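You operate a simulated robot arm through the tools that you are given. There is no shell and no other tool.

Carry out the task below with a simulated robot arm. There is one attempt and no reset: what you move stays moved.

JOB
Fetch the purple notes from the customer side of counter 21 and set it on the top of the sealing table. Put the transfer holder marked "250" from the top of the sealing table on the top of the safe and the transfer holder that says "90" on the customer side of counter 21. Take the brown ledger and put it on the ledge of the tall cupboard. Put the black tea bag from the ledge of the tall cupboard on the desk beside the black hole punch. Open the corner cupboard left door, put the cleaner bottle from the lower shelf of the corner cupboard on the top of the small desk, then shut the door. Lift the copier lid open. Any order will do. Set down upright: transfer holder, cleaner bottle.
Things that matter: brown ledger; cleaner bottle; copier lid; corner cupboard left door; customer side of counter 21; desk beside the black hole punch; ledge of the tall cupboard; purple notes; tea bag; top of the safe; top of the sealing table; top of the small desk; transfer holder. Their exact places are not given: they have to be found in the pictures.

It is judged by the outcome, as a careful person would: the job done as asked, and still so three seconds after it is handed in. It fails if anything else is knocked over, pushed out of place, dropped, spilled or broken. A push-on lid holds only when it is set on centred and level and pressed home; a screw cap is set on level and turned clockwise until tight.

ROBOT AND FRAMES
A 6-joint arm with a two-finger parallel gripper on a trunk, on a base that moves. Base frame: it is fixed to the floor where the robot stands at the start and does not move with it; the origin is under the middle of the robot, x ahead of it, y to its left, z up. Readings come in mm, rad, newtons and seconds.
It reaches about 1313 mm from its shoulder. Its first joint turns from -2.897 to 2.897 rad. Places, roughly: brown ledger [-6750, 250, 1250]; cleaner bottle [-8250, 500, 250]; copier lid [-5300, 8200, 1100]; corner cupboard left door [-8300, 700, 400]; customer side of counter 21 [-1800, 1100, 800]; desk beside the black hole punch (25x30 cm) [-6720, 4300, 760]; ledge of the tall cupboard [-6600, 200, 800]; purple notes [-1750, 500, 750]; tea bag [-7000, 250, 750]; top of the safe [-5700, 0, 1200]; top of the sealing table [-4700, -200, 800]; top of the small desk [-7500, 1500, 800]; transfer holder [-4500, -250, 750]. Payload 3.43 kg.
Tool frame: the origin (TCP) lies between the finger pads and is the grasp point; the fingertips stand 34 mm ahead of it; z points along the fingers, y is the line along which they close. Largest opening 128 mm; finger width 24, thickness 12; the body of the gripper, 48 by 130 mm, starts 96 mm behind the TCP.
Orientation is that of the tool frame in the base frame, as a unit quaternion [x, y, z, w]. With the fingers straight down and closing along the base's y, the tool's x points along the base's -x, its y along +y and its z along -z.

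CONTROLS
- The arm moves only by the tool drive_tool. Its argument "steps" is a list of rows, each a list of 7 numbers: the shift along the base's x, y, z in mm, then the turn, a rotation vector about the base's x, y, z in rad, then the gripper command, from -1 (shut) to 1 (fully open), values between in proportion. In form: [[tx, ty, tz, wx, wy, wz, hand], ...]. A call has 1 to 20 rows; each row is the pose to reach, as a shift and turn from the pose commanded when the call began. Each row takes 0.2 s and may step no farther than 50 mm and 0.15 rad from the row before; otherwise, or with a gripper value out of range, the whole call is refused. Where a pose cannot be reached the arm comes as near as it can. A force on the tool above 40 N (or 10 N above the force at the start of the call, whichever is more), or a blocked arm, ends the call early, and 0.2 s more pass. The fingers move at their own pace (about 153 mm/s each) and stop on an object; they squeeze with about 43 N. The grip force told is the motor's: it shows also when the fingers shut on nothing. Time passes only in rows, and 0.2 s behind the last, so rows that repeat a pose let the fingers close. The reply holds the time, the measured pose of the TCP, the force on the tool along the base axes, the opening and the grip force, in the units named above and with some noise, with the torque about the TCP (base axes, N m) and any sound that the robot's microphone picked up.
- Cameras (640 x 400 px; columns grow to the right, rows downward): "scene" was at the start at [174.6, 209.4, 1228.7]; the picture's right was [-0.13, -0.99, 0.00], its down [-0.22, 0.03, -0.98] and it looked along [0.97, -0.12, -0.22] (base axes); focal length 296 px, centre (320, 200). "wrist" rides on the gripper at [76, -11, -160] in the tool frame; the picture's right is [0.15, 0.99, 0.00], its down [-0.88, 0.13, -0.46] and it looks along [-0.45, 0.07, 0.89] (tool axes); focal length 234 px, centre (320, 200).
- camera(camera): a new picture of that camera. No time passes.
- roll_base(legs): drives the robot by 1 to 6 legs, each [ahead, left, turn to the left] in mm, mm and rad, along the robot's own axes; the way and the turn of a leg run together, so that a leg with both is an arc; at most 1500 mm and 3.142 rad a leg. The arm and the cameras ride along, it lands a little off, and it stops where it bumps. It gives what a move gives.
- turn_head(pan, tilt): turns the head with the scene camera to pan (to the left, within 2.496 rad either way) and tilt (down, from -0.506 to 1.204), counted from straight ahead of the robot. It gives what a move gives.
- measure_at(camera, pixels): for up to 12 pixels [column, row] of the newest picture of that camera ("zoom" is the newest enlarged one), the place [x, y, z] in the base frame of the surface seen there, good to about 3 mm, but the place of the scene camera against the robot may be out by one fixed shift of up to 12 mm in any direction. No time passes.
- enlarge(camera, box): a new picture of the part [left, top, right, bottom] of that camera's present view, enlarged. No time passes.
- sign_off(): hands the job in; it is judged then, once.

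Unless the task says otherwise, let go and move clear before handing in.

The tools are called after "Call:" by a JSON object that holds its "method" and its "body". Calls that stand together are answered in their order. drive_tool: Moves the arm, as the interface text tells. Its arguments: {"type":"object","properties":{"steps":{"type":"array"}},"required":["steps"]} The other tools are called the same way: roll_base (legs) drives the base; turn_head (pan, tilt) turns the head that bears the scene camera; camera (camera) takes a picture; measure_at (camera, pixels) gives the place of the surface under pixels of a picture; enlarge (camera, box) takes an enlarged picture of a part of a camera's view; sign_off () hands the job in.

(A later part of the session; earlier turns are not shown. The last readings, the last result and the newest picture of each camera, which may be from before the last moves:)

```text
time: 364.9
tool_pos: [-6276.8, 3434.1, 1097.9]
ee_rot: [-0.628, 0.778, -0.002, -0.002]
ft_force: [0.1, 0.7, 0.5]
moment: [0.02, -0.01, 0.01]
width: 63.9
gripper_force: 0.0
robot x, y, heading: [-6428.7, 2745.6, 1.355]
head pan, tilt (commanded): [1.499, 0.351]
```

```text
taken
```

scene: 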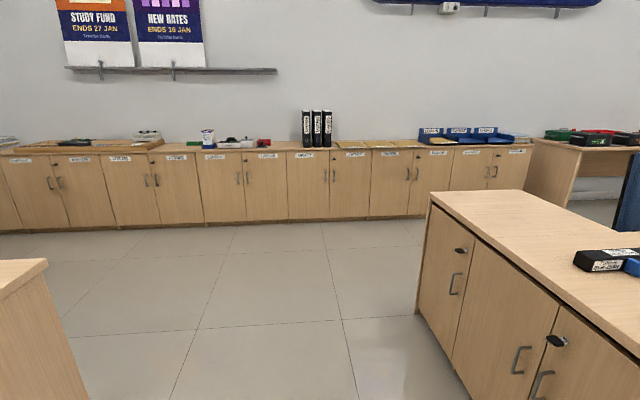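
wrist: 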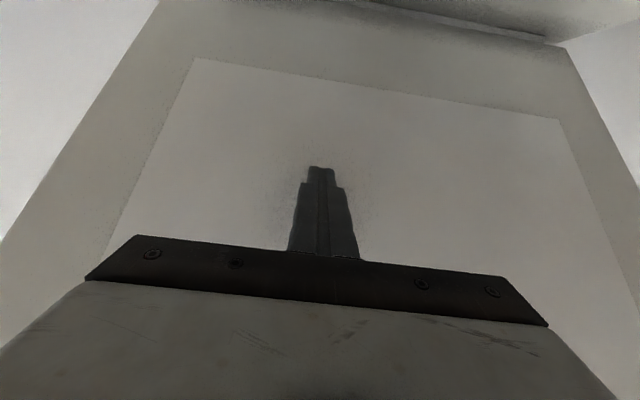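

I see the row of low cabinets along the west wall and the gap between the small desk (left) and the island (right). I'll measure those limits.

Call:
{"method": "measure_at", "body": {"camera": "scene", "pixels": [[250, 222], [100, 230], [45, 262], [30, 262], [418, 305], [435, 192], [317, 112], [250, 146], [60, 300], [200, 330], [10, 270], [90, 145]]}}

```text
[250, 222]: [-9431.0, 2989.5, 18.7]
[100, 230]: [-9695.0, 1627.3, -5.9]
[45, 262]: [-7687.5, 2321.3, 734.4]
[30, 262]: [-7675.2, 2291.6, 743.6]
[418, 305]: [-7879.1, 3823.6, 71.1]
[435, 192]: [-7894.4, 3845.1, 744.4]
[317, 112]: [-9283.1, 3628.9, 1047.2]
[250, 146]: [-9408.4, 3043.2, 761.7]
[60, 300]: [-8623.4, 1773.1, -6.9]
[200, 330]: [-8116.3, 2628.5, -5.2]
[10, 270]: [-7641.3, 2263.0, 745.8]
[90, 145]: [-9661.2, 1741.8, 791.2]
```

The small desk's west side is at u≈7990 and the west cabinets far at u≈9830, so there's ample room. I'll turn west, drive 1450 mm, and look south toward the corner cupboard.

Call:
{"method": "roll_base", "body": {"legs": [[0, 0, 1.59], [1450, 0, 0]]}}

Call:
{"method": "turn_head", "body": {"pan": 1.5, "tilt": 0.4}}

Call:
{"method": "camera", "body": {"camera": "scene"}}

```text
time: 376.0
tool_pos: [-8560.6, 3235.7, 1098.2]
ee_rot: [0.994, -0.112, 0.003, 0.0]
ft_force: [-0.6, 0.5, -0.3]
moment: [0.0, 0.0, 0.01]
width: 64.1
gripper_force: 0.1
robot x, y, heading: [-7877.5, 3078.4, 2.917]
head pan, tilt (commanded): [1.499, 0.351]
```

```text
time: 376.6
tool_pos: [-8562.0, 3235.4, 1098.6]
ee_rot: [0.994, -0.112, 0.002, 0.001]
ft_force: [-0.2, -0.4, 0.8]
moment: [-0.02, 0.04, 0.03]
width: 64.0
gripper_force: 0.1
robot x, y, heading: [-7875.7, 3077.5, 2.918]
head pan, tilt (commanded): [1.499, 0.4]
```

```text
taken
```

scene: 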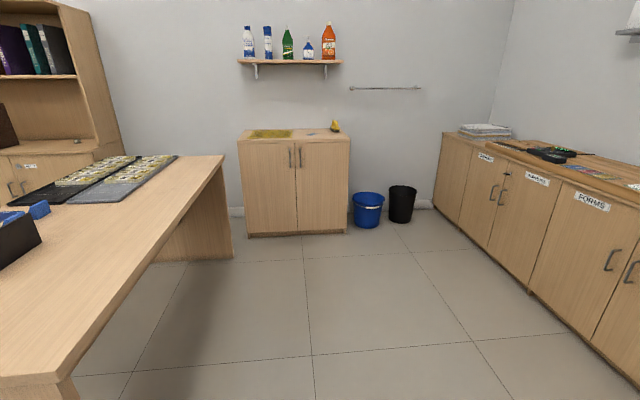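

The corner cupboard is ahead with two doors (handles at (291,157) and (299,157)), buckets at its right. I'll measure it.

Call:
{"method": "measure_at", "body": {"camera": "scene", "pixels": [[241, 150], [349, 150], [249, 232], [345, 230], [291, 157], [299, 157], [295, 180], [224, 160], [232, 258], [290, 134], [369, 228], [335, 126]]}}

Call:
{"method": "enlarge", "body": {"camera": "scene", "box": [220, 110, 420, 250]}}

```text
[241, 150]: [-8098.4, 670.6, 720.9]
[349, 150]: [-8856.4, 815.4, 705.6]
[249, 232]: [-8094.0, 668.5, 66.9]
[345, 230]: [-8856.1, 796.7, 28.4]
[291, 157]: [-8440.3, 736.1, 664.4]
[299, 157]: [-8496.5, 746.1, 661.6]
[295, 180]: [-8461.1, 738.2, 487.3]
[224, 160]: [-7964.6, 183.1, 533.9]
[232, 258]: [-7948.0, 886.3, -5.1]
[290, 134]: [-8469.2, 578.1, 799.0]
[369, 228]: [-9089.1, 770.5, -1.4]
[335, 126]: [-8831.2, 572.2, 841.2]
```

```text
2.86 times, centred on (320, 180) of scene
```

zoom: 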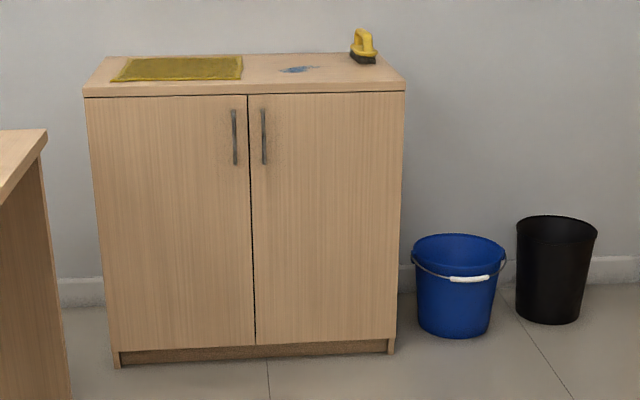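

The cupboard front is at v≈-895, u 8077–8846; the left door's handle is at u≈8425, z≈620–700, hinge at u≈8077. The small desk edge (u≈7990) leaves room for a 90° swing. I'll turn south and approach.

Call:
{"method": "roll_base", "body": {"legs": [[0, 0, 1.602], [1400, -90, 0]]}}

Call:
{"method": "turn_head", "body": {"pan": 0.0, "tilt": 0.6}}

Call:
{"method": "camera", "body": {"camera": "scene"}}

Call:
{"method": "camera", "body": {"camera": "wrist"}}

```text
time: 387.6
tool_pos: [-8376.3, 1012.5, 1098.9]
ee_rot: [0.774, 0.633, 0.002, -0.002]
ft_force: [-0.6, 0.2, 0.0]
moment: [-0.01, 0.0, -0.01]
width: 64.1
gripper_force: 0.1
robot x, y, heading: [-8234.0, 1697.6, -1.769]
head pan, tilt (commanded): [1.499, 0.4]
```

```text
time: 389.2
tool_pos: [-8378.0, 1012.4, 1099.2]
ee_rot: [0.775, 0.633, 0.002, -0.002]
ft_force: [-0.1, -0.5, -0.2]
moment: [-0.02, 0.01, 0.0]
width: 63.9
gripper_force: 0.1
robot x, y, heading: [-8235.2, 1702.4, -1.771]
head pan, tilt (commanded): [0.0, 0.6]
```

```text
taken
```

scene: 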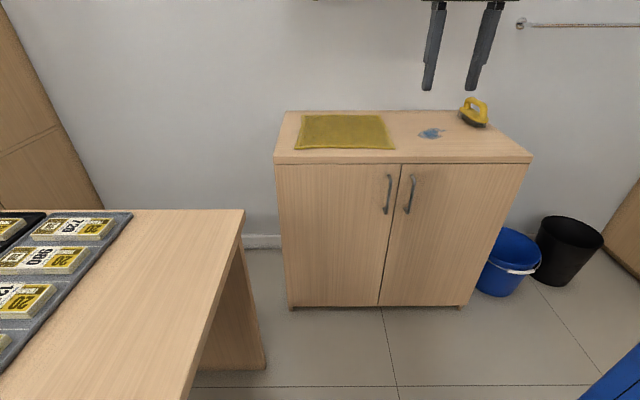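

```text
taken
```

wrist: 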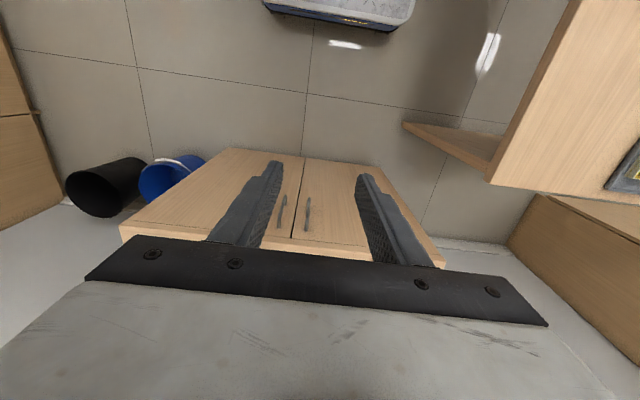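

I'm facing the cupboard. I'll enlarge and measure the left handle (scene (388,195)).

Call:
{"method": "enlarge", "body": {"camera": "scene", "box": [340, 150, 440, 230]}}

Call:
{"method": "measure_at", "body": {"camera": "zoom", "pixels": [[246, 140], [244, 180], [240, 220], [235, 250], [250, 130], [230, 300], [262, 200], [340, 200]]}}

Call:
{"method": "measure_at", "body": {"camera": "wrist", "pixels": [[308, 202], [308, 215], [306, 228], [310, 180], [305, 160], [340, 200], [300, 232], [290, 160]]}}

```text
5.00 times, centred on (390, 190) of scene
```

zoom: 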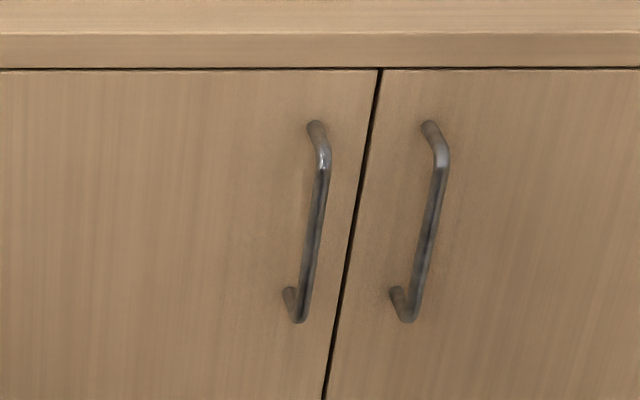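

```text
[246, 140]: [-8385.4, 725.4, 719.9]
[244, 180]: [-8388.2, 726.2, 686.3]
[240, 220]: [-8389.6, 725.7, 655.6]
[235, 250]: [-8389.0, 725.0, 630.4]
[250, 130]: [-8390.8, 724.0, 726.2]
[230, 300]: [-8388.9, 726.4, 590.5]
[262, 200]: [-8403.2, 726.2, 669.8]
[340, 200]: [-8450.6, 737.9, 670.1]
```

```text
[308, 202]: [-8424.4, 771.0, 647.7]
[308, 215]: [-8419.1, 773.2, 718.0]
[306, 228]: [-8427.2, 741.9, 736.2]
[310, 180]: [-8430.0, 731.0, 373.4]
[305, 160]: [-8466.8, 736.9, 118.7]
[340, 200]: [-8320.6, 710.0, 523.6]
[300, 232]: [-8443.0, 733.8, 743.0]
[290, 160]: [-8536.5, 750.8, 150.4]
```

The handle bar is a vertical rod at u≈8413, v≈-855, z≈600–725, about 40 mm off the door. I'll roll 100 mm ahead, lower the hand and pitch it to 45° in front of the handle.

Call:
{"method": "roll_base", "body": {"legs": [[100, 0, 0.006]]}}

Call:
{"method": "drive_tool", "body": {"steps": [[0, 0, -45, 0, 0, 0, -0.2], [0, 0, -90, -0.128, 0.025, 0, -0.375], [0, 0, -135, -0.257, 0.05, 0, -0.375], [0, 0, -180, -0.385, 0.075, 0, -0.375], [0, 0, -225, -0.514, 0.1, 0, -0.375], [0, 0, -270, -0.642, 0.125, 0, -0.375], [-3, -10, -315, -0.7705, 0.15, 0, -0.375], [-6, -30, -350, -0.7705, 0.15, 0, -0.375], [-6, -30, -350, -0.7705, 0.15, 0, -0.375]]}}

Call:
{"method": "camera", "body": {"camera": "wrist"}}

Call:
{"method": "camera", "body": {"camera": "scene"}}

```text
time: 390.4
tool_pos: [-8393.8, 911.8, 1100.0]
ee_rot: [0.773, 0.635, 0.002, -0.001]
ft_force: [0.0, -0.1, 0.0]
moment: [-0.01, 0.01, 0.01]
width: 63.8
gripper_force: 0.1
robot x, y, heading: [-8255.8, 1605.5, -1.764]
head pan, tilt (commanded): [0.0, 0.6]
```

```text
time: 392.4
tool_pos: [-8400.0, 882.5, 749.0]
ee_rot: [0.715, 0.587, -0.293, 0.242]
ft_force: [-0.5, 0.1, -0.4]
moment: [-0.02, -0.05, 0.0]
width: 39.9
gripper_force: 0.1
robot x, y, heading: [-8255.0, 1599.6, -1.764]
head pan, tilt (commanded): [0.0, 0.6]
```

```text
taken
```

wrist: 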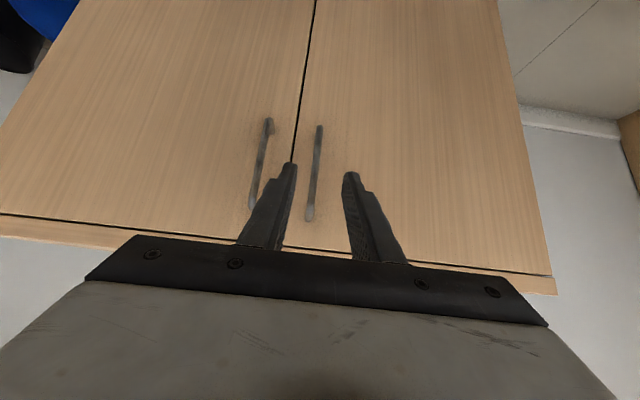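

```text
taken
```

scene: 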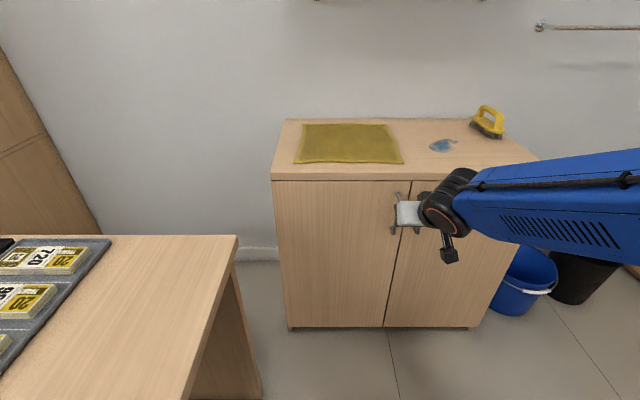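

The left door's handle is between the fingers at (314,170); the right door's one at (262,165). I'll measure the left bar precisely.

Call:
{"method": "measure_at", "body": {"camera": "wrist", "pixels": [[318, 140], [316, 155], [314, 170], [312, 185], [310, 200], [330, 160], [345, 150], [264, 160], [300, 130]]}}

```text
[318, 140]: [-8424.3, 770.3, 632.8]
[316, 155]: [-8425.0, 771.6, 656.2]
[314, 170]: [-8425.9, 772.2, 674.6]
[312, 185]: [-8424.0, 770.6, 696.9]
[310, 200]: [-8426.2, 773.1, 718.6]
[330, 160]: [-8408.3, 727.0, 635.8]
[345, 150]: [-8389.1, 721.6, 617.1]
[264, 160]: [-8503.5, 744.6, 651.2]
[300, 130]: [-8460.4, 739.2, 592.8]
```

Bar centre is about u 8417, v -859. I'll move in around it at z≈665 and close.

Call:
{"method": "drive_tool", "body": {"steps": [[-8.1, -35.8, -25.2, 0, 0, 0, -0.375], [-16.2, -71.5, -50.3, 0, 0, 0, -0.375], [-20.2, -89.4, -63, 0, 0, 0, -0.375], [-24.3, -107.3, -75.5, 0, 0, 0, -0.375], [-24.3, -107.3, -75.5, 0, 0, 0, -0.6], [-24.3, -107.3, -75.5, 0, 0, 0, -1], [-24.3, -107.3, -75.5, 0, 0, 0, -1], [-24.3, -107.3, -75.5, 0, 0, 0, -1]]}}

Call:
{"method": "camera", "body": {"camera": "wrist"}}

```text
time: 394.2
tool_pos: [-8422.0, 773.9, 673.7]
ee_rot: [0.714, 0.588, -0.292, 0.242]
ft_force: [2.8, -1.4, -1.7]
moment: [0.02, 0.5, 0.02]
width: 9.9
gripper_force: 44.0
robot x, y, heading: [-8254.9, 1598.0, -1.767]
head pan, tilt (commanded): [0.0, 0.6]
```

```text
taken
```

wrist: 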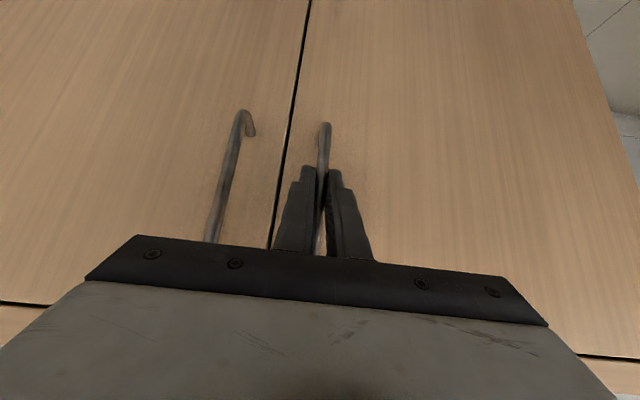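

The handle is gripped (9.9 mm). I'll pull the door open about 24° along its arc, turning the hand with it.

Call:
{"method": "drive_tool", "body": {"steps": [[7.5, 22.6, 0, 0, 0, -0.056, -1], [16.5, 44.7, 0, 0, 0, -0.112, -1], [27, 66, 0, 0, 0, -0.168, -1], [39, 86.6, 0, 0, 0, -0.223, -1], [52.4, 106.3, 0, 0, 0, -0.279, -1], [67.2, 125.1, 0, 0, 0, -0.335, -1]]}}

Call:
{"method": "camera", "body": {"camera": "wrist"}}

Call:
{"method": "camera", "body": {"camera": "scene"}}

```text
time: 394.8
tool_pos: [-8404.9, 813.6, 672.9]
ee_rot: [0.741, 0.554, -0.302, 0.229]
ft_force: [7.6, -3.5, -7.6]
moment: [0.15, 1.06, 0.06]
width: 9.8
gripper_force: 42.9
robot x, y, heading: [-8255.8, 1597.9, -1.767]
head pan, tilt (commanded): [0.0, 0.6]
stopped in row 3: the force on the tool passed its limit at 51 N (the readings are from after the stop); the commanded pose is now the measured one
```

```text
taken
```

wrist: 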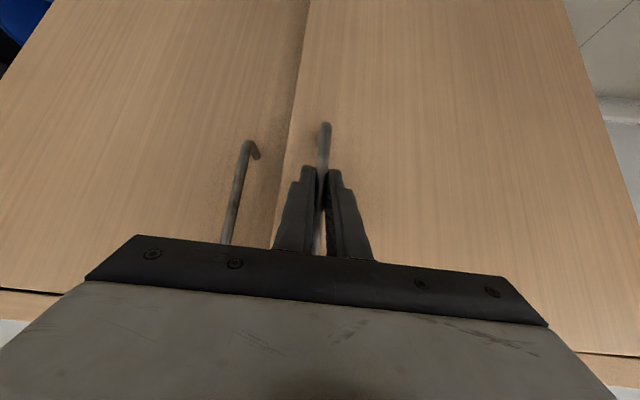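

```text
taken
```

scene: 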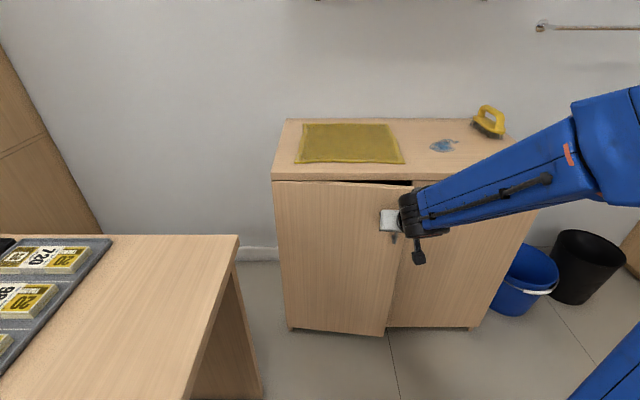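

The door has opened ~8°, and a 51 N peak stopped me, probably from moving too fast. I'll continue with smaller steps.

Call:
{"method": "drive_tool", "body": {"steps": [[2.4, 5.4, 0, 0, 0, -0.015, -1], [4.9, 10.8, 0, 0, 0, -0.03, -1], [7.6, 16.1, 0, 0, 0, -0.045, -1], [10.3, 21.4, 0, 0, 0, -0.06, -1], [13.1, 26.7, 0, 0, 0, -0.075, -1], [16, 31.9, 0, 0, 0, -0.09, -1], [22.1, 42.2, 0, 0, 0, -0.12, -1], [28.5, 52.1, 0, 0, 0, -0.15, -1], [35.3, 62, 0, 0, 0, -0.18, -1], [42.5, 71.5, 0, 0, 0, -0.21, -1], [49.9, 80.8, 0, 0, 0, -0.24, -1], [57.7, 89.8, 0, 0, 0, -0.27, -1]]}}

Call:
{"method": "camera", "body": {"camera": "wrist"}}

Call:
{"method": "camera", "body": {"camera": "scene"}}

```text
time: 395.9
tool_pos: [-8392.9, 836.1, 673.2]
ee_rot: [0.758, 0.53, -0.309, 0.221]
ft_force: [7.3, -4.2, -8.9]
moment: [0.4, 1.18, 0.14]
width: 9.8
gripper_force: 43.5
robot x, y, heading: [-8255.5, 1599.2, -1.764]
head pan, tilt (commanded): [0.0, 0.6]
stopped in row 5: the force on the tool passed its limit at 42 N (the readings are from after the stop); the commanded pose is now the measured one
```

```text
taken
```

wrist: 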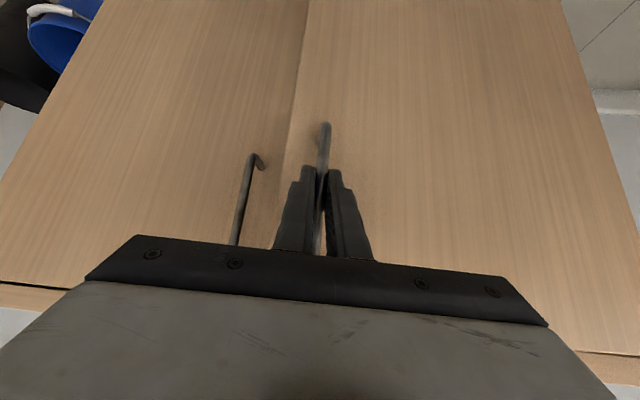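

```text
taken
```

scene: 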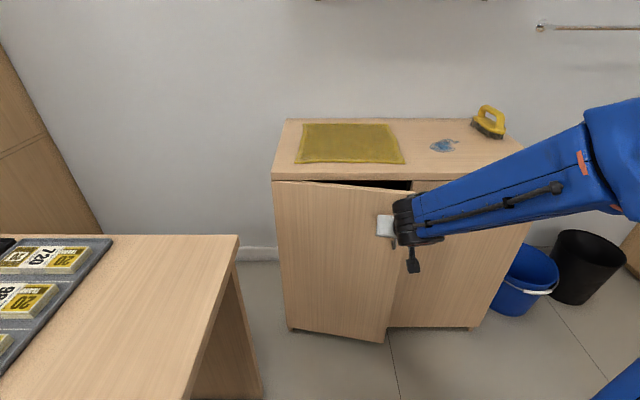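

The door is open ~11° (70 mm gap at its free edge). Rather than force it, I'll let go of the handle and push the door from behind its free edge below the handles.

Call:
{"method": "drive_tool", "body": {"steps": [[0, 0, 0, 0, 0, 0, -0.7], [0, 0, 0, 0, 0, 0, -0.375], [0, 0, 0, 0, 0, 0, -0.375], [4, 14, 20, 0, 0, 0, -0.375], [12, 45, 45, 0, 0, 0, -0.375], [20, 85, 60, 0, 0, 0, -0.375], [20, 125, 60, 0, 0, 0.06, -0.375], [20, 125, 60, 0, 0, 0.2, -1]]}}

Call:
{"method": "camera", "body": {"camera": "scene"}}

Call:
{"method": "camera", "body": {"camera": "wrist"}}

```text
time: 397.7
tool_pos: [-8371.6, 950.8, 748.3]
ee_rot: [0.702, 0.602, -0.285, 0.25]
ft_force: [0.6, 0.1, -0.1]
moment: [0.02, 0.0, 0.01]
width: 0.0
gripper_force: 32.9
out of reach, approached as far as the arm can: row 7, 8
robot x, y, heading: [-8253.4, 1601.1, -1.769]
head pan, tilt (commanded): [0.0, 0.6]
```

```text
taken
```

scene: 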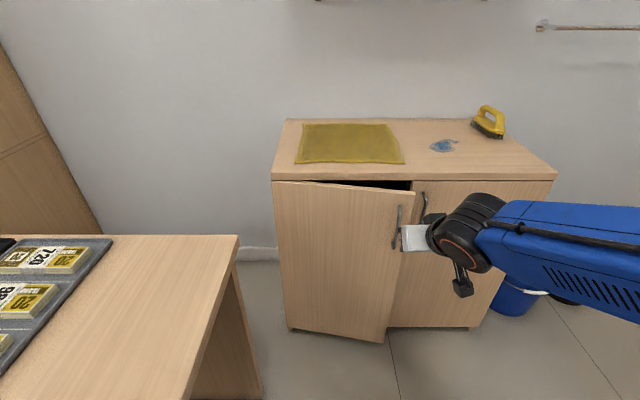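

```text
taken
```

wrist: 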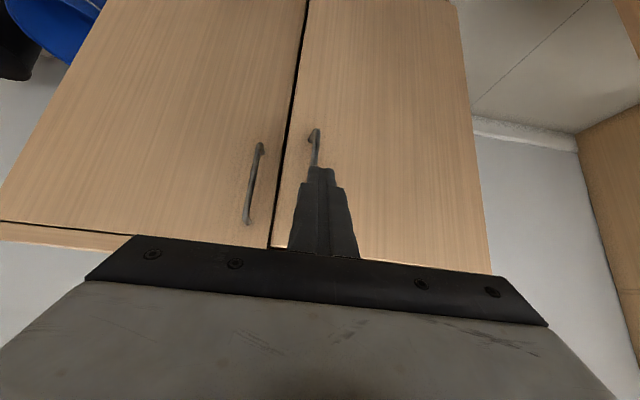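

The hand is free and the left door stays ~11° open. I'll measure the door's free edge and the gap.

Call:
{"method": "measure_at", "body": {"camera": "wrist", "pixels": [[303, 60], [299, 100], [292, 150], [283, 200], [310, 60], [308, 100], [300, 150], [290, 60], [285, 100], [275, 150], [294, 130]]}}

Call:
{"method": "enlarge", "body": {"camera": "scene", "box": [340, 160, 480, 350]}}

```text
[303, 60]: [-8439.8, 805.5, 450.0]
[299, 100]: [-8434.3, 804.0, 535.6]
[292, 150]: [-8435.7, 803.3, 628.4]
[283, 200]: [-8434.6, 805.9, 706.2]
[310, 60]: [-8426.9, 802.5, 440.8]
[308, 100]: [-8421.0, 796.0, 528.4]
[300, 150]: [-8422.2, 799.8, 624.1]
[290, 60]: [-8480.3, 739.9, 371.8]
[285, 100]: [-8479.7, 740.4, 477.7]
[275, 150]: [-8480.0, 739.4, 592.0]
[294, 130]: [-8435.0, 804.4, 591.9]
```

```text
2.11 times, centred on (410, 255) of scene
```

zoom: 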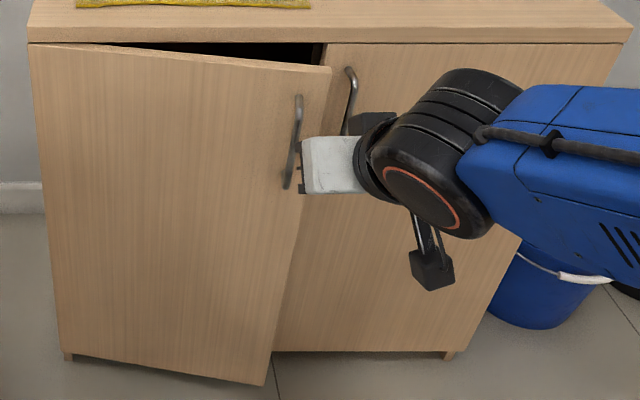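

The door's free edge is at (8434,-825). My pulling path was slightly off the true hinge circle (hinge nearer v≈-905), so forces built up. I'll back the base 230 mm for room and re-measure the handle for a better-fitted pull.

Call:
{"method": "roll_base", "body": {"legs": [[-230, 0, 0.004]]}}

Call:
{"method": "drive_tool", "body": {"steps": [[-9, -44, 0, 0, 0, 0, -0.375], [-18, -88, 0, 0, 0, 0, -0.375], [-27, -132, 0, 0, 0, 0, -0.375], [-36, -176, 0, 0, 0, 0, -0.375], [-36, -176, 0, 0, 0, 0, -0.375]]}}

Call:
{"method": "camera", "body": {"camera": "wrist"}}

Call:
{"method": "camera", "body": {"camera": "scene"}}

```text
time: 399.4
tool_pos: [-8325.8, 1174.4, 748.0]
ee_rot: [0.701, 0.605, -0.284, 0.25]
ft_force: [0.3, 0.5, -0.5]
moment: [0.01, 0.0, 0.02]
width: 0.1
gripper_force: 32.8
robot x, y, heading: [-8213.4, 1828.3, -1.762]
head pan, tilt (commanded): [0.0, 0.6]
```

```text
time: 400.6
tool_pos: [-8360.6, 998.7, 750.0]
ee_rot: [0.7, 0.605, -0.284, 0.25]
ft_force: [0.2, -0.5, 0.4]
moment: [-0.02, -0.03, 0.01]
width: 39.9
gripper_force: 0.1
robot x, y, heading: [-8213.2, 1828.6, -1.755]
head pan, tilt (commanded): [0.0, 0.6]
```

```text
taken
```

wrist: 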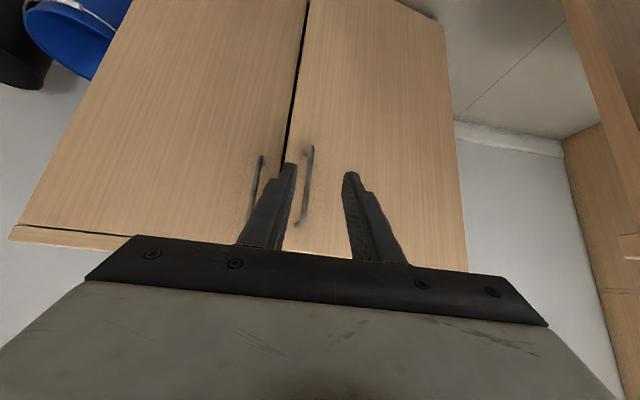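

```text
taken
```

scene: 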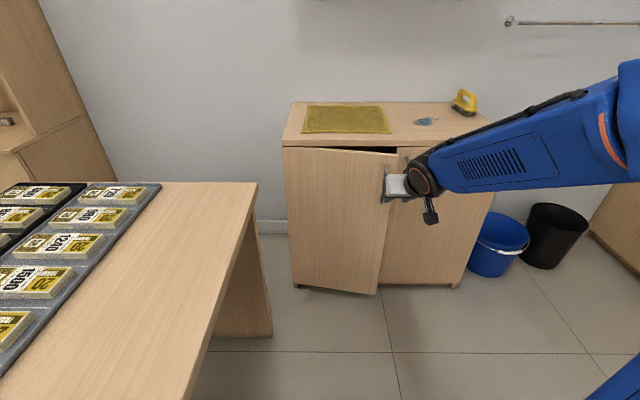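

I'll measure the left handle again (wrist pixels (310,155)–(300,215)).

Call:
{"method": "measure_at", "body": {"camera": "wrist", "pixels": [[312, 155], [309, 170], [307, 185], [304, 200], [302, 212], [330, 150], [360, 130], [440, 130], [296, 120], [286, 100]]}}

```text
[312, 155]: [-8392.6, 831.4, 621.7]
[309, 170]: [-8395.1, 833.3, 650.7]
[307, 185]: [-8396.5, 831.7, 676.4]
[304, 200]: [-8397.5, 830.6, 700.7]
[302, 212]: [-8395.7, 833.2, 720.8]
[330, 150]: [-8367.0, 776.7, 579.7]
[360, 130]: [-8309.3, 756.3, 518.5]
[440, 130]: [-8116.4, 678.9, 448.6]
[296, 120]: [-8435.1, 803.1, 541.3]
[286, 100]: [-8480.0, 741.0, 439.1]
```

The bar is now at u 8400, v -794 (door ~11°). I'll turn the hand to match the door's angle, move in and grip again.

Call:
{"method": "drive_tool", "body": {"steps": [[-6.6, -32.6, -15.3, 0, 0, -0.05, -0.375], [-13.2, -65.2, -30.6, 0, 0, -0.1, -0.375], [-19.9, -97.7, -45.9, 0, 0, -0.15, -0.375], [-26.5, -130.3, -61.2, 0, 0, -0.2, -0.375], [-33.1, -162.9, -76.5, 0, 0, -0.246, -0.375], [-33.1, -162.9, -76.5, 0, 0, -0.246, -0.6], [-33.1, -162.9, -76.5, 0, 0, -0.246, -1], [-33.1, -162.9, -76.5, 0, 0, -0.246, -1], [-33.1, -162.9, -76.5, 0, 0, -0.246, -1]]}}

Call:
{"method": "camera", "body": {"camera": "wrist"}}

```text
time: 402.6
tool_pos: [-8392.6, 835.0, 673.0]
ee_rot: [0.769, 0.515, -0.312, 0.214]
ft_force: [23.7, -12.3, -1.4]
moment: [0.31, 1.09, 0.17]
width: 9.6
gripper_force: 43.8
robot x, y, heading: [-8209.1, 1827.2, -1.756]
head pan, tilt (commanded): [0.0, 0.6]
```

```text
taken
```

wrist: 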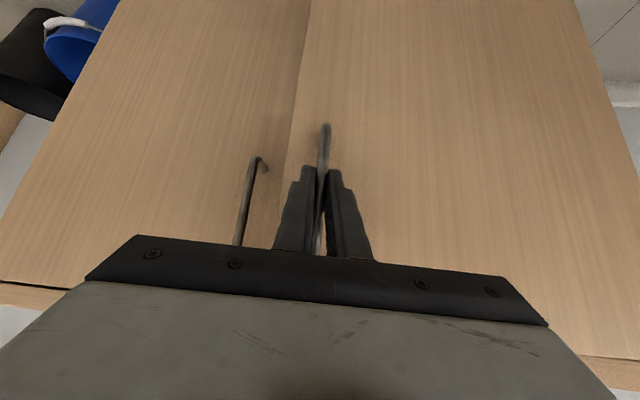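

Gripped again; a sideways 24 N shows ~1 mm offset, which I'll relieve first, then pull along the refitted circle in small steps.

Call:
{"method": "drive_tool", "body": {"steps": [[1.1, -0.5, 0, 0, 0, 0, -1], [4.5, 4.4, 0, 0, 0, -0.0175, -1], [7.8, 9.3, 0, 0, 0, -0.035, -1], [11.3, 14.1, 0, 0, 0, -0.052, -1], [14.8, 18.9, 0, 0, 0, -0.07, -1], [18.5, 23.5, 0, 0, 0, -0.087, -1], [22.2, 28.2, 0, 0, 0, -0.105, -1], [25.9, 32.7, 0, 0, 0, -0.122, -1], [29.7, 37.3, 0, 0, 0, -0.14, -1], [33.7, 41.7, 0, 0, 0, -0.157, -1], [37.7, 46.1, 0, 0, 0, -0.175, -1], [41.8, 50.4, 0, 0, 0, -0.192, -1], [45.9, 54.7, 0, 0, 0, -0.209, -1]]}}

Call:
{"method": "camera", "body": {"camera": "scene"}}

```text
time: 405.4
tool_pos: [-8350.3, 891.3, 671.5]
ee_rot: [0.82, 0.43, -0.334, 0.178]
ft_force: [-15.9, 14.2, 10.3]
moment: [0.53, 1.33, -0.1]
width: 9.9
gripper_force: 44.2
robot x, y, heading: [-8212.1, 1826.2, -1.757]
head pan, tilt (commanded): [0.0, 0.6]
```

```text
taken
```

scene: 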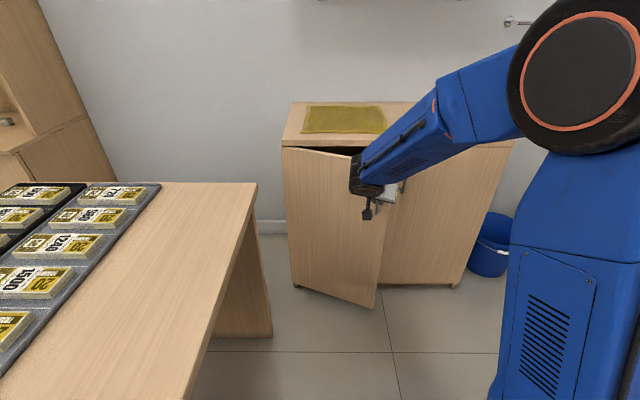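

The door is at ~23° and followed smoothly; now a ~20 N outward force says my radius was ~1 mm small. I'll continue to ~43° with that correction.

Call:
{"method": "drive_tool", "body": {"steps": [[-0.7, 0.7, 0, 0, 0, 0, -1], [3.7, 4.8, 0, 0, 0, -0.0175, -1], [8, 8.9, 0, 0, 0, -0.035, -1], [12.4, 12.9, 0, 0, 0, -0.0525, -1], [16.7, 16.9, 0, 0, 0, -0.07, -1], [21.3, 20.7, 0, 0, 0, -0.0875, -1], [25.9, 24.5, 0, 0, 0, -0.105, -1], [30.5, 28.2, 0, 0, 0, -0.122, -1], [35.2, 31.9, 0, 0, 0, -0.14, -1], [40, 35.4, 0, 0, 0, -0.157, -1], [44.9, 38.9, 0, 0, 0, -0.175, -1], [49.8, 42.2, 0, 0, 0, -0.192, -1], [54.8, 45.6, 0, 0, 0, -0.21, -1], [64.9, 51.8, 0, 0, 0, -0.245, -1], [75.1, 57.8, 0, 0, 0, -0.28, -1], [85.7, 63.3, 0, 0, 0, -0.315, -1], [96.3, 68.6, 0, 0, 0, -0.35, -1]]}}

Call:
{"method": "camera", "body": {"camera": "scene"}}

Call:
{"method": "camera", "body": {"camera": "wrist"}}

```text
time: 406.5
tool_pos: [-8337.4, 904.3, 671.6]
ee_rot: [0.831, 0.406, -0.34, 0.17]
ft_force: [-4.1, 3.9, 8.9]
moment: [0.54, 1.2, -0.07]
width: 10.0
gripper_force: 43.5
robot x, y, heading: [-8210.9, 1828.7, -1.76]
head pan, tilt (commanded): [0.0, 0.6]
stopped in row 5: the force on the tool passed its limit at 42 N (the readings are from after the stop); the commanded pose is now the measured one
```

```text
taken
```

scene: 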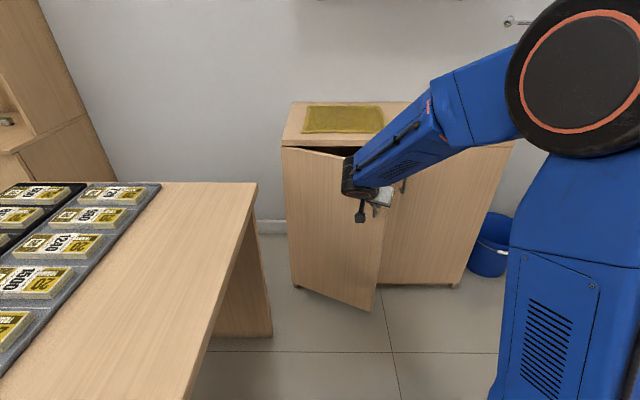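

```text
taken
```

wrist: 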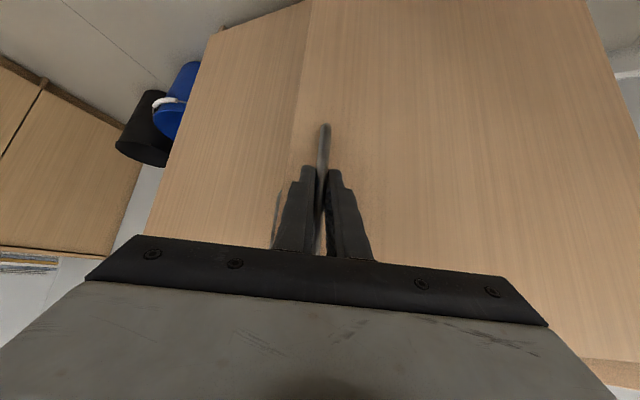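

Progress to ~25°. I'll refit the circle (radius ~357) and pull on.

Call:
{"method": "drive_tool", "body": {"steps": [[4.6, 4.2, 0, 0, 0, -0.017, -1], [9.3, 8.3, 0, 0, 0, -0.035, -1], [14, 12.4, 0, 0, 0, -0.052, -1], [18.8, 16.4, 0, 0, 0, -0.07, -1], [23.7, 20.3, 0, 0, 0, -0.087, -1], [28.6, 24.1, 0, 0, 0, -0.105, -1], [33.6, 27.8, 0, 0, 0, -0.122, -1], [38.7, 31.5, 0, 0, 0, -0.14, -1], [43.8, 35, 0, 0, 0, -0.157, -1], [49, 38.5, 0, 0, 0, -0.175, -1], [54.3, 41.8, 0, 0, 0, -0.192, -1], [59.6, 45.1, 0, 0, 0, -0.21, -1], [65, 48.3, 0, 0, 0, -0.227, -1], [70.4, 51.4, 0, 0, 0, -0.245, -1], [76, 54.4, 0, 0, 0, -0.262, -1], [81.6, 57.4, 0, 0, 0, -0.28, -1]]}}

Call:
{"method": "camera", "body": {"camera": "scene"}}

```text
time: 408.3
tool_pos: [-8304.4, 935.6, 671.6]
ee_rot: [0.856, 0.351, -0.351, 0.146]
ft_force: [-4.6, 6.4, 9.9]
moment: [0.39, 1.12, -0.07]
width: 9.7
gripper_force: 43.5
robot x, y, heading: [-8214.7, 1827.1, -1.76]
head pan, tilt (commanded): [0.0, 0.6]
stopped in row 8: the force on the tool passed its limit at 42 N (the readings are from after the stop); the commanded pose is now the measured one
```

```text
taken
```

scene: 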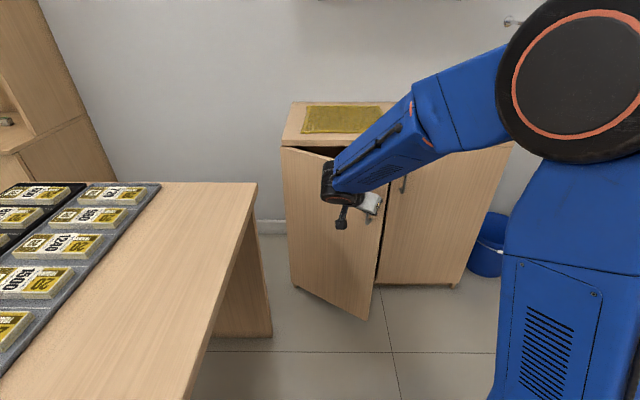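

Now at ~31°; the points fit a circle of radius ~373 about (8050,-921) well. I'll continue with it in 1° steps.

Call:
{"method": "drive_tool", "body": {"steps": [[5.3, 3.9, 0, 0, 0, -0.0175, -1], [10.6, 7.7, 0, 0, 0, -0.035, -1], [16, 11.4, 0, 0, 0, -0.052, -1], [21.4, 15.1, 0, 0, 0, -0.07, -1], [26.9, 18.6, 0, 0, 0, -0.087, -1], [32.4, 22, 0, 0, 0, -0.105, -1], [38.1, 25.3, 0, 0, 0, -0.122, -1], [43.8, 28.5, 0, 0, 0, -0.14, -1], [49.6, 31.6, 0, 0, 0, -0.157, -1], [55.4, 34.7, 0, 0, 0, -0.175, -1], [61.3, 37.6, 0, 0, 0, -0.192, -1], [67.2, 40.5, 0, 0, 0, -0.209, -1], [73.1, 43.2, 0, 0, 0, -0.227, -1], [79.1, 45.8, 0, 0, 0, -0.244, -1], [85.2, 48.3, 0, 0, 0, -0.262, -1], [91.3, 50.8, 0, 0, 0, -0.279, -1], [97.4, 53.1, 0, 0, 0, -0.297, -1], [103.6, 55.3, 0, 0, 0, -0.314, -1], [109.8, 57.4, 0, 0, 0, -0.332, -1], [116.1, 59.4, 0, 0, 0, -0.349, -1]]}}

Call:
{"method": "camera", "body": {"camera": "scene"}}

```text
time: 411.4
tool_pos: [-8220.7, 984.7, 672.0]
ee_rot: [0.893, 0.24, -0.366, 0.101]
ft_force: [-3.9, 9.5, 10.4]
moment: [0.94, 0.45, -0.05]
width: 9.6
gripper_force: 43.6
robot x, y, heading: [-8212.5, 1823.6, -1.76]
head pan, tilt (commanded): [0.0, 0.6]
stopped in row 15: the force on the tool passed its limit at 41 N (the readings are from after the stop); the commanded pose is now the measured one
```

```text
taken
```

scene: 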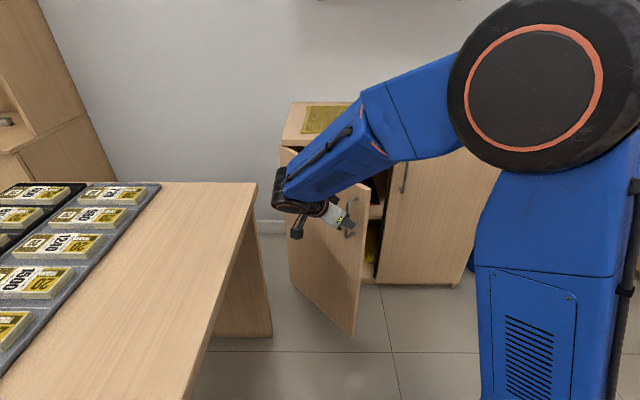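

The door is now ~46° open. I'll release the handle, lift away, and then sweep the door further open by pushing on its inner side with the closed fingers pointing down.

Call:
{"method": "drive_tool", "body": {"steps": [[0, 0, 0, 0, 0, 0, -0.7], [0, 0, 0, 0, 0, 0, -0.375], [0, 0, 0, 0, 0, 0, -0.375], [8, 16, 18, 0, 0, 0, -0.375], [22, 44, 45, 0, 0, 0, -0.375], [30, 60, 90, 0, 0, 0, -0.375], [30, 60, 130, 0, 0, 0, -0.375], [30, 60, 170, 0, 0, 0, -0.375]]}}

Call:
{"method": "camera", "body": {"camera": "scene"}}

Call:
{"method": "camera", "body": {"camera": "wrist"}}

```text
time: 412.6
tool_pos: [-8199.8, 1019.3, 710.5]
ee_rot: [0.893, 0.243, -0.364, 0.103]
ft_force: [8.5, -21.7, 5.8]
moment: [-0.66, 0.06, 0.61]
width: 53.0
gripper_force: 10.9
robot x, y, heading: [-8211.2, 1828.3, -1.76]
head pan, tilt (commanded): [0.0, 0.6]
stopped in row 6: the force on the tool passed its limit at 83 N (the readings are from after the stop); the commanded pose is now the measured one
```

```text
taken
```

scene: 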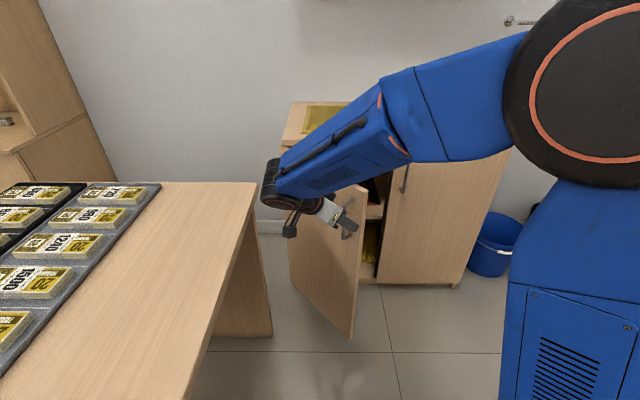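

```text
taken
```

wrist: 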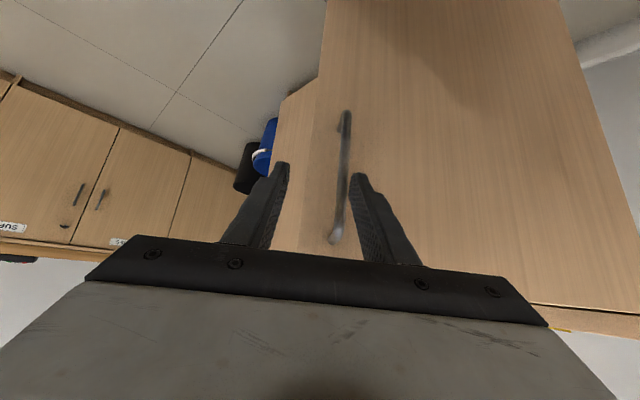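

My retreat was not along the hand's own axis, so a finger caught on the handle (83 N). I'll now back out horizontally along the true tool direction (+0.87,+0.5), then go up.

Call:
{"method": "drive_tool", "body": {"steps": [[0, 0, 0, 0, 0, 0, 0.1], [8.7, 5, 0, 0, 0, 0, 0.1], [21.7, 12.5, 0, 0, 0, 0, 0.1], [34.6, 20, 0, 0, 0, 0, 0.1], [52, 30, 0, 0, 0, 0, 0.1], [60, 35, 40, 0, 0, 0, 0.1]]}}

Call:
{"method": "camera", "body": {"camera": "wrist"}}

Call:
{"method": "camera", "body": {"camera": "scene"}}

```text
time: 414.0
tool_pos: [-8141.2, 1055.4, 749.7]
ee_rot: [0.894, 0.243, -0.363, 0.1]
ft_force: [-0.6, -0.4, 0.7]
moment: [-0.02, 0.01, -0.01]
width: 70.6
gripper_force: 0.0
robot x, y, heading: [-8212.8, 1825.2, -1.759]
head pan, tilt (commanded): [0.0, 0.6]
```

```text
taken
```

wrist: 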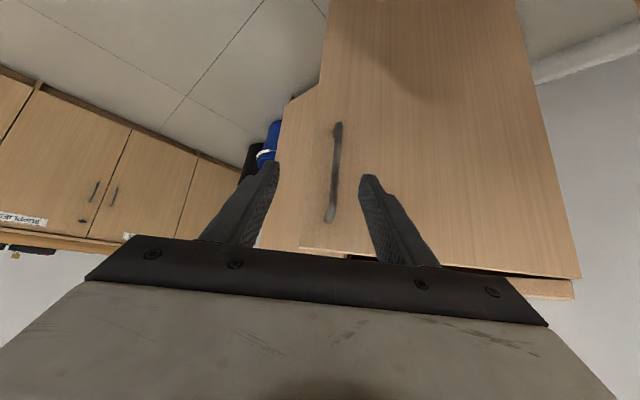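

```text
taken
```

scene: 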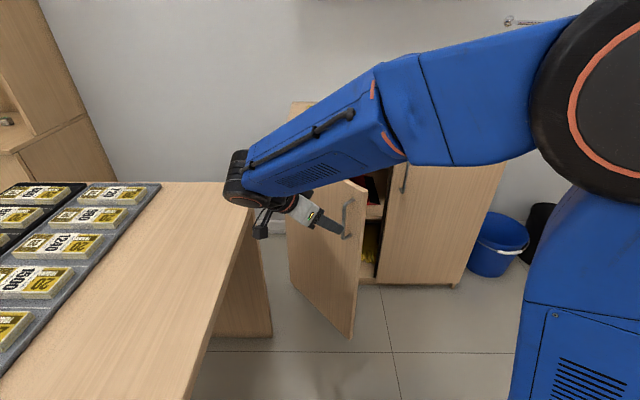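

The hand is free. I'll raise it, turn it to point straight down with normal yaw, and move above the inner side of the open door.

Call:
{"method": "drive_tool", "body": {"steps": [[0, 0, 45, 0, 0, 0, 0], [0, 0, 90, 0, 0, 0, -0.5], [0, 0, 135, 0, 0, 0, -1], [-18.5, -17.8, 135, 0.0812, -0.0573, 0.1002, -1], [-37, -35.6, 135, 0.1624, -0.1146, 0.2004, -1], [-55.5, -53.4, 135, 0.2436, -0.1718, 0.3006, -1], [-74, -71.2, 135, 0.3248, -0.2291, 0.4008, -1], [-92.5, -89, 135, 0.4059, -0.2864, 0.5011, -1], [-111, -106.8, 135, 0.4871, -0.3437, 0.6013, -1], [-129.5, -124.5, 135, 0.5683, -0.4009, 0.7015, -1], [-148, -142.3, 135, 0.6495, -0.4582, 0.8017, -1], [-148, -142.3, 135, 0.6495, -0.4582, 0.8017, -1]]}}

Call:
{"method": "camera", "body": {"camera": "wrist"}}

Call:
{"method": "camera", "body": {"camera": "scene"}}

```text
time: 416.6
tool_pos: [-8289.2, 913.7, 885.6]
ee_rot: [0.773, 0.635, 0.001, 0.0]
ft_force: [0.7, 0.3, 0.0]
moment: [0.01, -0.04, -0.03]
width: 0.2
gripper_force: 32.9
robot x, y, heading: [-8209.5, 1831.8, -1.758]
head pan, tilt (commanded): [0.0, 0.6]
```

```text
taken
```

wrist: 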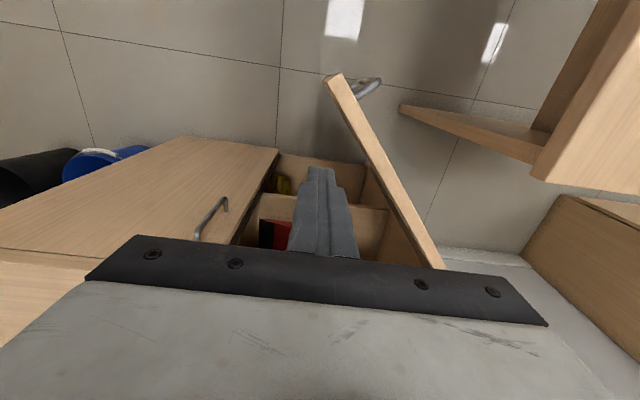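

```text
taken
```

scene: 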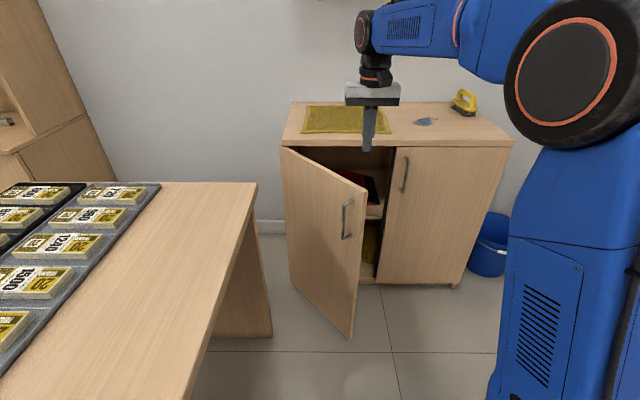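

From above I see the door's top edge from (337,82) to (435,260). I'll measure it to plan the sweep.

Call:
{"method": "measure_at", "body": {"camera": "wrist", "pixels": [[335, 82], [350, 105], [375, 150], [400, 195], [425, 240], [300, 165], [270, 220], [360, 170], [280, 185], [270, 235]]}}

```text
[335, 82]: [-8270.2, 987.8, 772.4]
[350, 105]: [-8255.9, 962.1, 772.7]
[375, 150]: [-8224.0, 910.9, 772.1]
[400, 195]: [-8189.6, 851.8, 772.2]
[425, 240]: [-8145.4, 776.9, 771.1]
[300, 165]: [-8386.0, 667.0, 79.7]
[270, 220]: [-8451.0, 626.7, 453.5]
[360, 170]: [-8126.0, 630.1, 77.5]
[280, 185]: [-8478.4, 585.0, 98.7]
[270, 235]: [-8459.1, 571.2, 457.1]
```

Door top is z≈772, currently at ~48°, with shelves at z≈78 and z≈455 inside. I'll lower the closed fingers to z 700 on the inner side, then sweep the door open.

Call:
{"method": "drive_tool", "body": {"steps": [[0, 0, -45, 0, 0, 0, -1], [0, 0, -90, 0, 0, 0, -1], [0, 0, -135, 0, 0, 0, -1], [0, 0, -170, 0, 0, 0, -1], [0, 0, -184, 0, 0, 0, -1]]}}

Call:
{"method": "drive_tool", "body": {"steps": [[8, 5.5, 0, 0, 0, 0, -1], [17, 10.9, 0, 0, 0, 0, -1], [25.5, 16.2, 0, 0, 0, 0, -1], [34, 21.5, 0, 0, 0, 0, -1], [42.9, 26.9, 0, 0, 0, 0, -1], [56, 33.6, 0, 0, 0, 0, -1], [70, 40.3, 0, 0, 0, 0, -1], [84, 46, 0, 0, 0, 0, -1], [98.3, 51.5, 0, 0, 0, 0, -1], [113, 56, 0, 0, 0, 0, -1], [127.5, 60.2, 0, 0, 0, 0, -1], [142, 63.3, 0, 0, 0, 0, -1], [157.2, 66.1, 0, 0, 0, 0, -1]]}}

Call:
{"method": "camera", "body": {"camera": "scene"}}

Call:
{"method": "camera", "body": {"camera": "wrist"}}

```text
time: 417.8
tool_pos: [-8290.1, 914.1, 701.2]
ee_rot: [0.773, 0.634, -0.001, 0.0]
ft_force: [0.5, 0.5, -0.3]
moment: [-0.04, 0.02, 0.02]
width: 0.0
gripper_force: 32.7
robot x, y, heading: [-8213.4, 1825.9, -1.757]
head pan, tilt (commanded): [0.0, 0.6]
```

```text
time: 420.6
tool_pos: [-8132.9, 979.2, 700.1]
ee_rot: [0.774, 0.633, 0.0, 0.002]
ft_force: [0.4, -0.3, 0.4]
moment: [0.03, 0.0, -0.02]
width: 0.0
gripper_force: 32.5
robot x, y, heading: [-8215.5, 1827.9, -1.753]
head pan, tilt (commanded): [0.0, 0.6]
```

```text
taken
```

scene: 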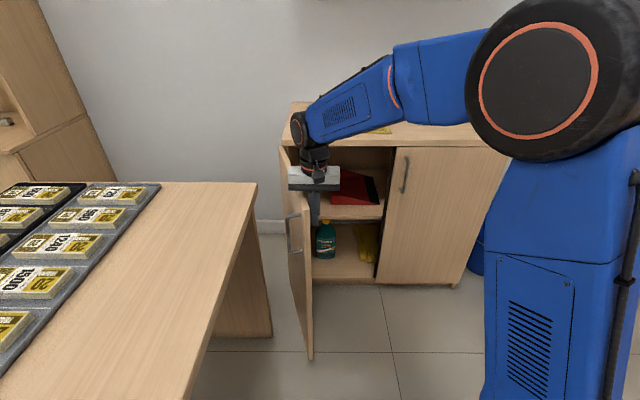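

```text
taken
```

wrist: 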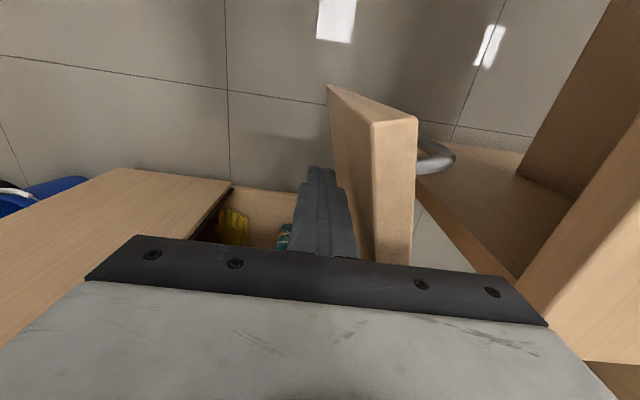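

The door swung open to roughly 80–85°, and a teal cleaner bottle is visible on the lower shelf at scene (325,240). I'll raise the hand, move it off to the right, and inspect.

Call:
{"method": "drive_tool", "body": {"steps": [[-15, 5, 10, 0, 0, 0, -1], [-20, 10, 55, 0, 0, 0, -1], [-20, 10, 100, 0, 0, 0, -0.5], [-20, 10, 145, 0, 0, 0, 0], [-30, 20, 190, 0, 0, 0, 0], [-60, 45, 220, 0, 0, 0, 0], [-100, 65, 240, 0, 0, 0, 0], [-140, 85, 250, 0, 0, 0, 0]]}}

Call:
{"method": "turn_head", "body": {"pan": 0.05, "tilt": 0.65}}

Call:
{"method": "camera", "body": {"camera": "scene"}}

Call:
{"method": "enlarge", "body": {"camera": "scene", "box": [260, 120, 420, 300]}}

```text
time: 422.4
tool_pos: [-8272.6, 1062.1, 948.3]
ee_rot: [0.773, 0.635, 0.0, -0.001]
ft_force: [-0.8, 0.0, 0.2]
moment: [0.05, 0.0, 0.0]
width: 64.2
gripper_force: 0.0
robot x, y, heading: [-8211.5, 1826.5, -1.759]
head pan, tilt (commanded): [0.0, 0.6]
```

```text
time: 423.1
tool_pos: [-8272.9, 1061.9, 948.0]
ee_rot: [0.773, 0.634, -0.001, 0.002]
ft_force: [-0.5, 0.4, -0.1]
moment: [-0.01, 0.01, 0.03]
width: 64.0
gripper_force: 0.1
robot x, y, heading: [-8212.0, 1826.1, -1.754]
head pan, tilt (commanded): [0.051, 0.649]
```

```text
taken
```

scene: 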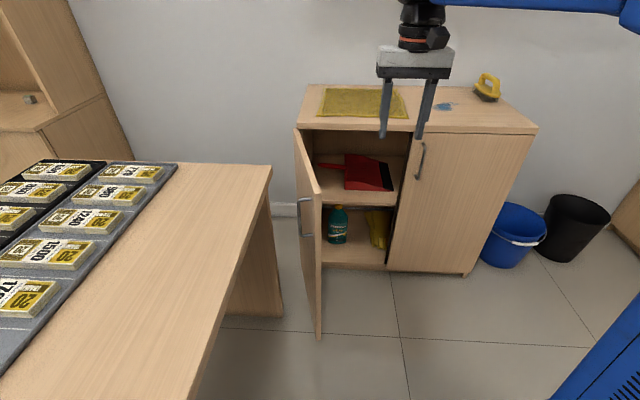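

```text
2.22 times, centred on (340, 210) of scene
```

zoom: 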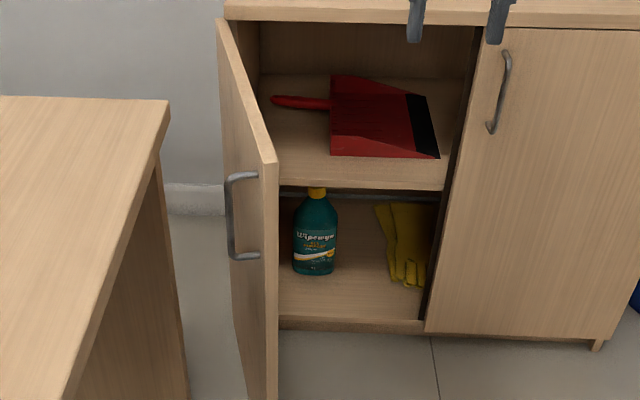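

The bottle stands on the lower shelf, gloves at its right, and a red dustpan on the shelf above. I'll measure bottle, shelf edges, and the door.

Call:
{"method": "measure_at", "body": {"camera": "zoom", "pixels": [[315, 245], [317, 193], [312, 272], [297, 245], [334, 245], [380, 187], [350, 325], [270, 165], [270, 390], [400, 250], [350, 290], [228, 210]]}}

```text
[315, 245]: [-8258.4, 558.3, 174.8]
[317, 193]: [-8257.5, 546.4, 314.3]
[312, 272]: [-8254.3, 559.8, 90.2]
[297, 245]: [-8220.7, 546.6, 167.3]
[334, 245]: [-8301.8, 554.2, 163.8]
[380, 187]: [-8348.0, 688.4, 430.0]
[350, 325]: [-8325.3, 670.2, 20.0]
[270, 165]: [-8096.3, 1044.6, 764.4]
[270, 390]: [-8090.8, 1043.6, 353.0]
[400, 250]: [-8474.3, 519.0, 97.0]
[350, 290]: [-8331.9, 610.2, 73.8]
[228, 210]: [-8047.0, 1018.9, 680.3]
```

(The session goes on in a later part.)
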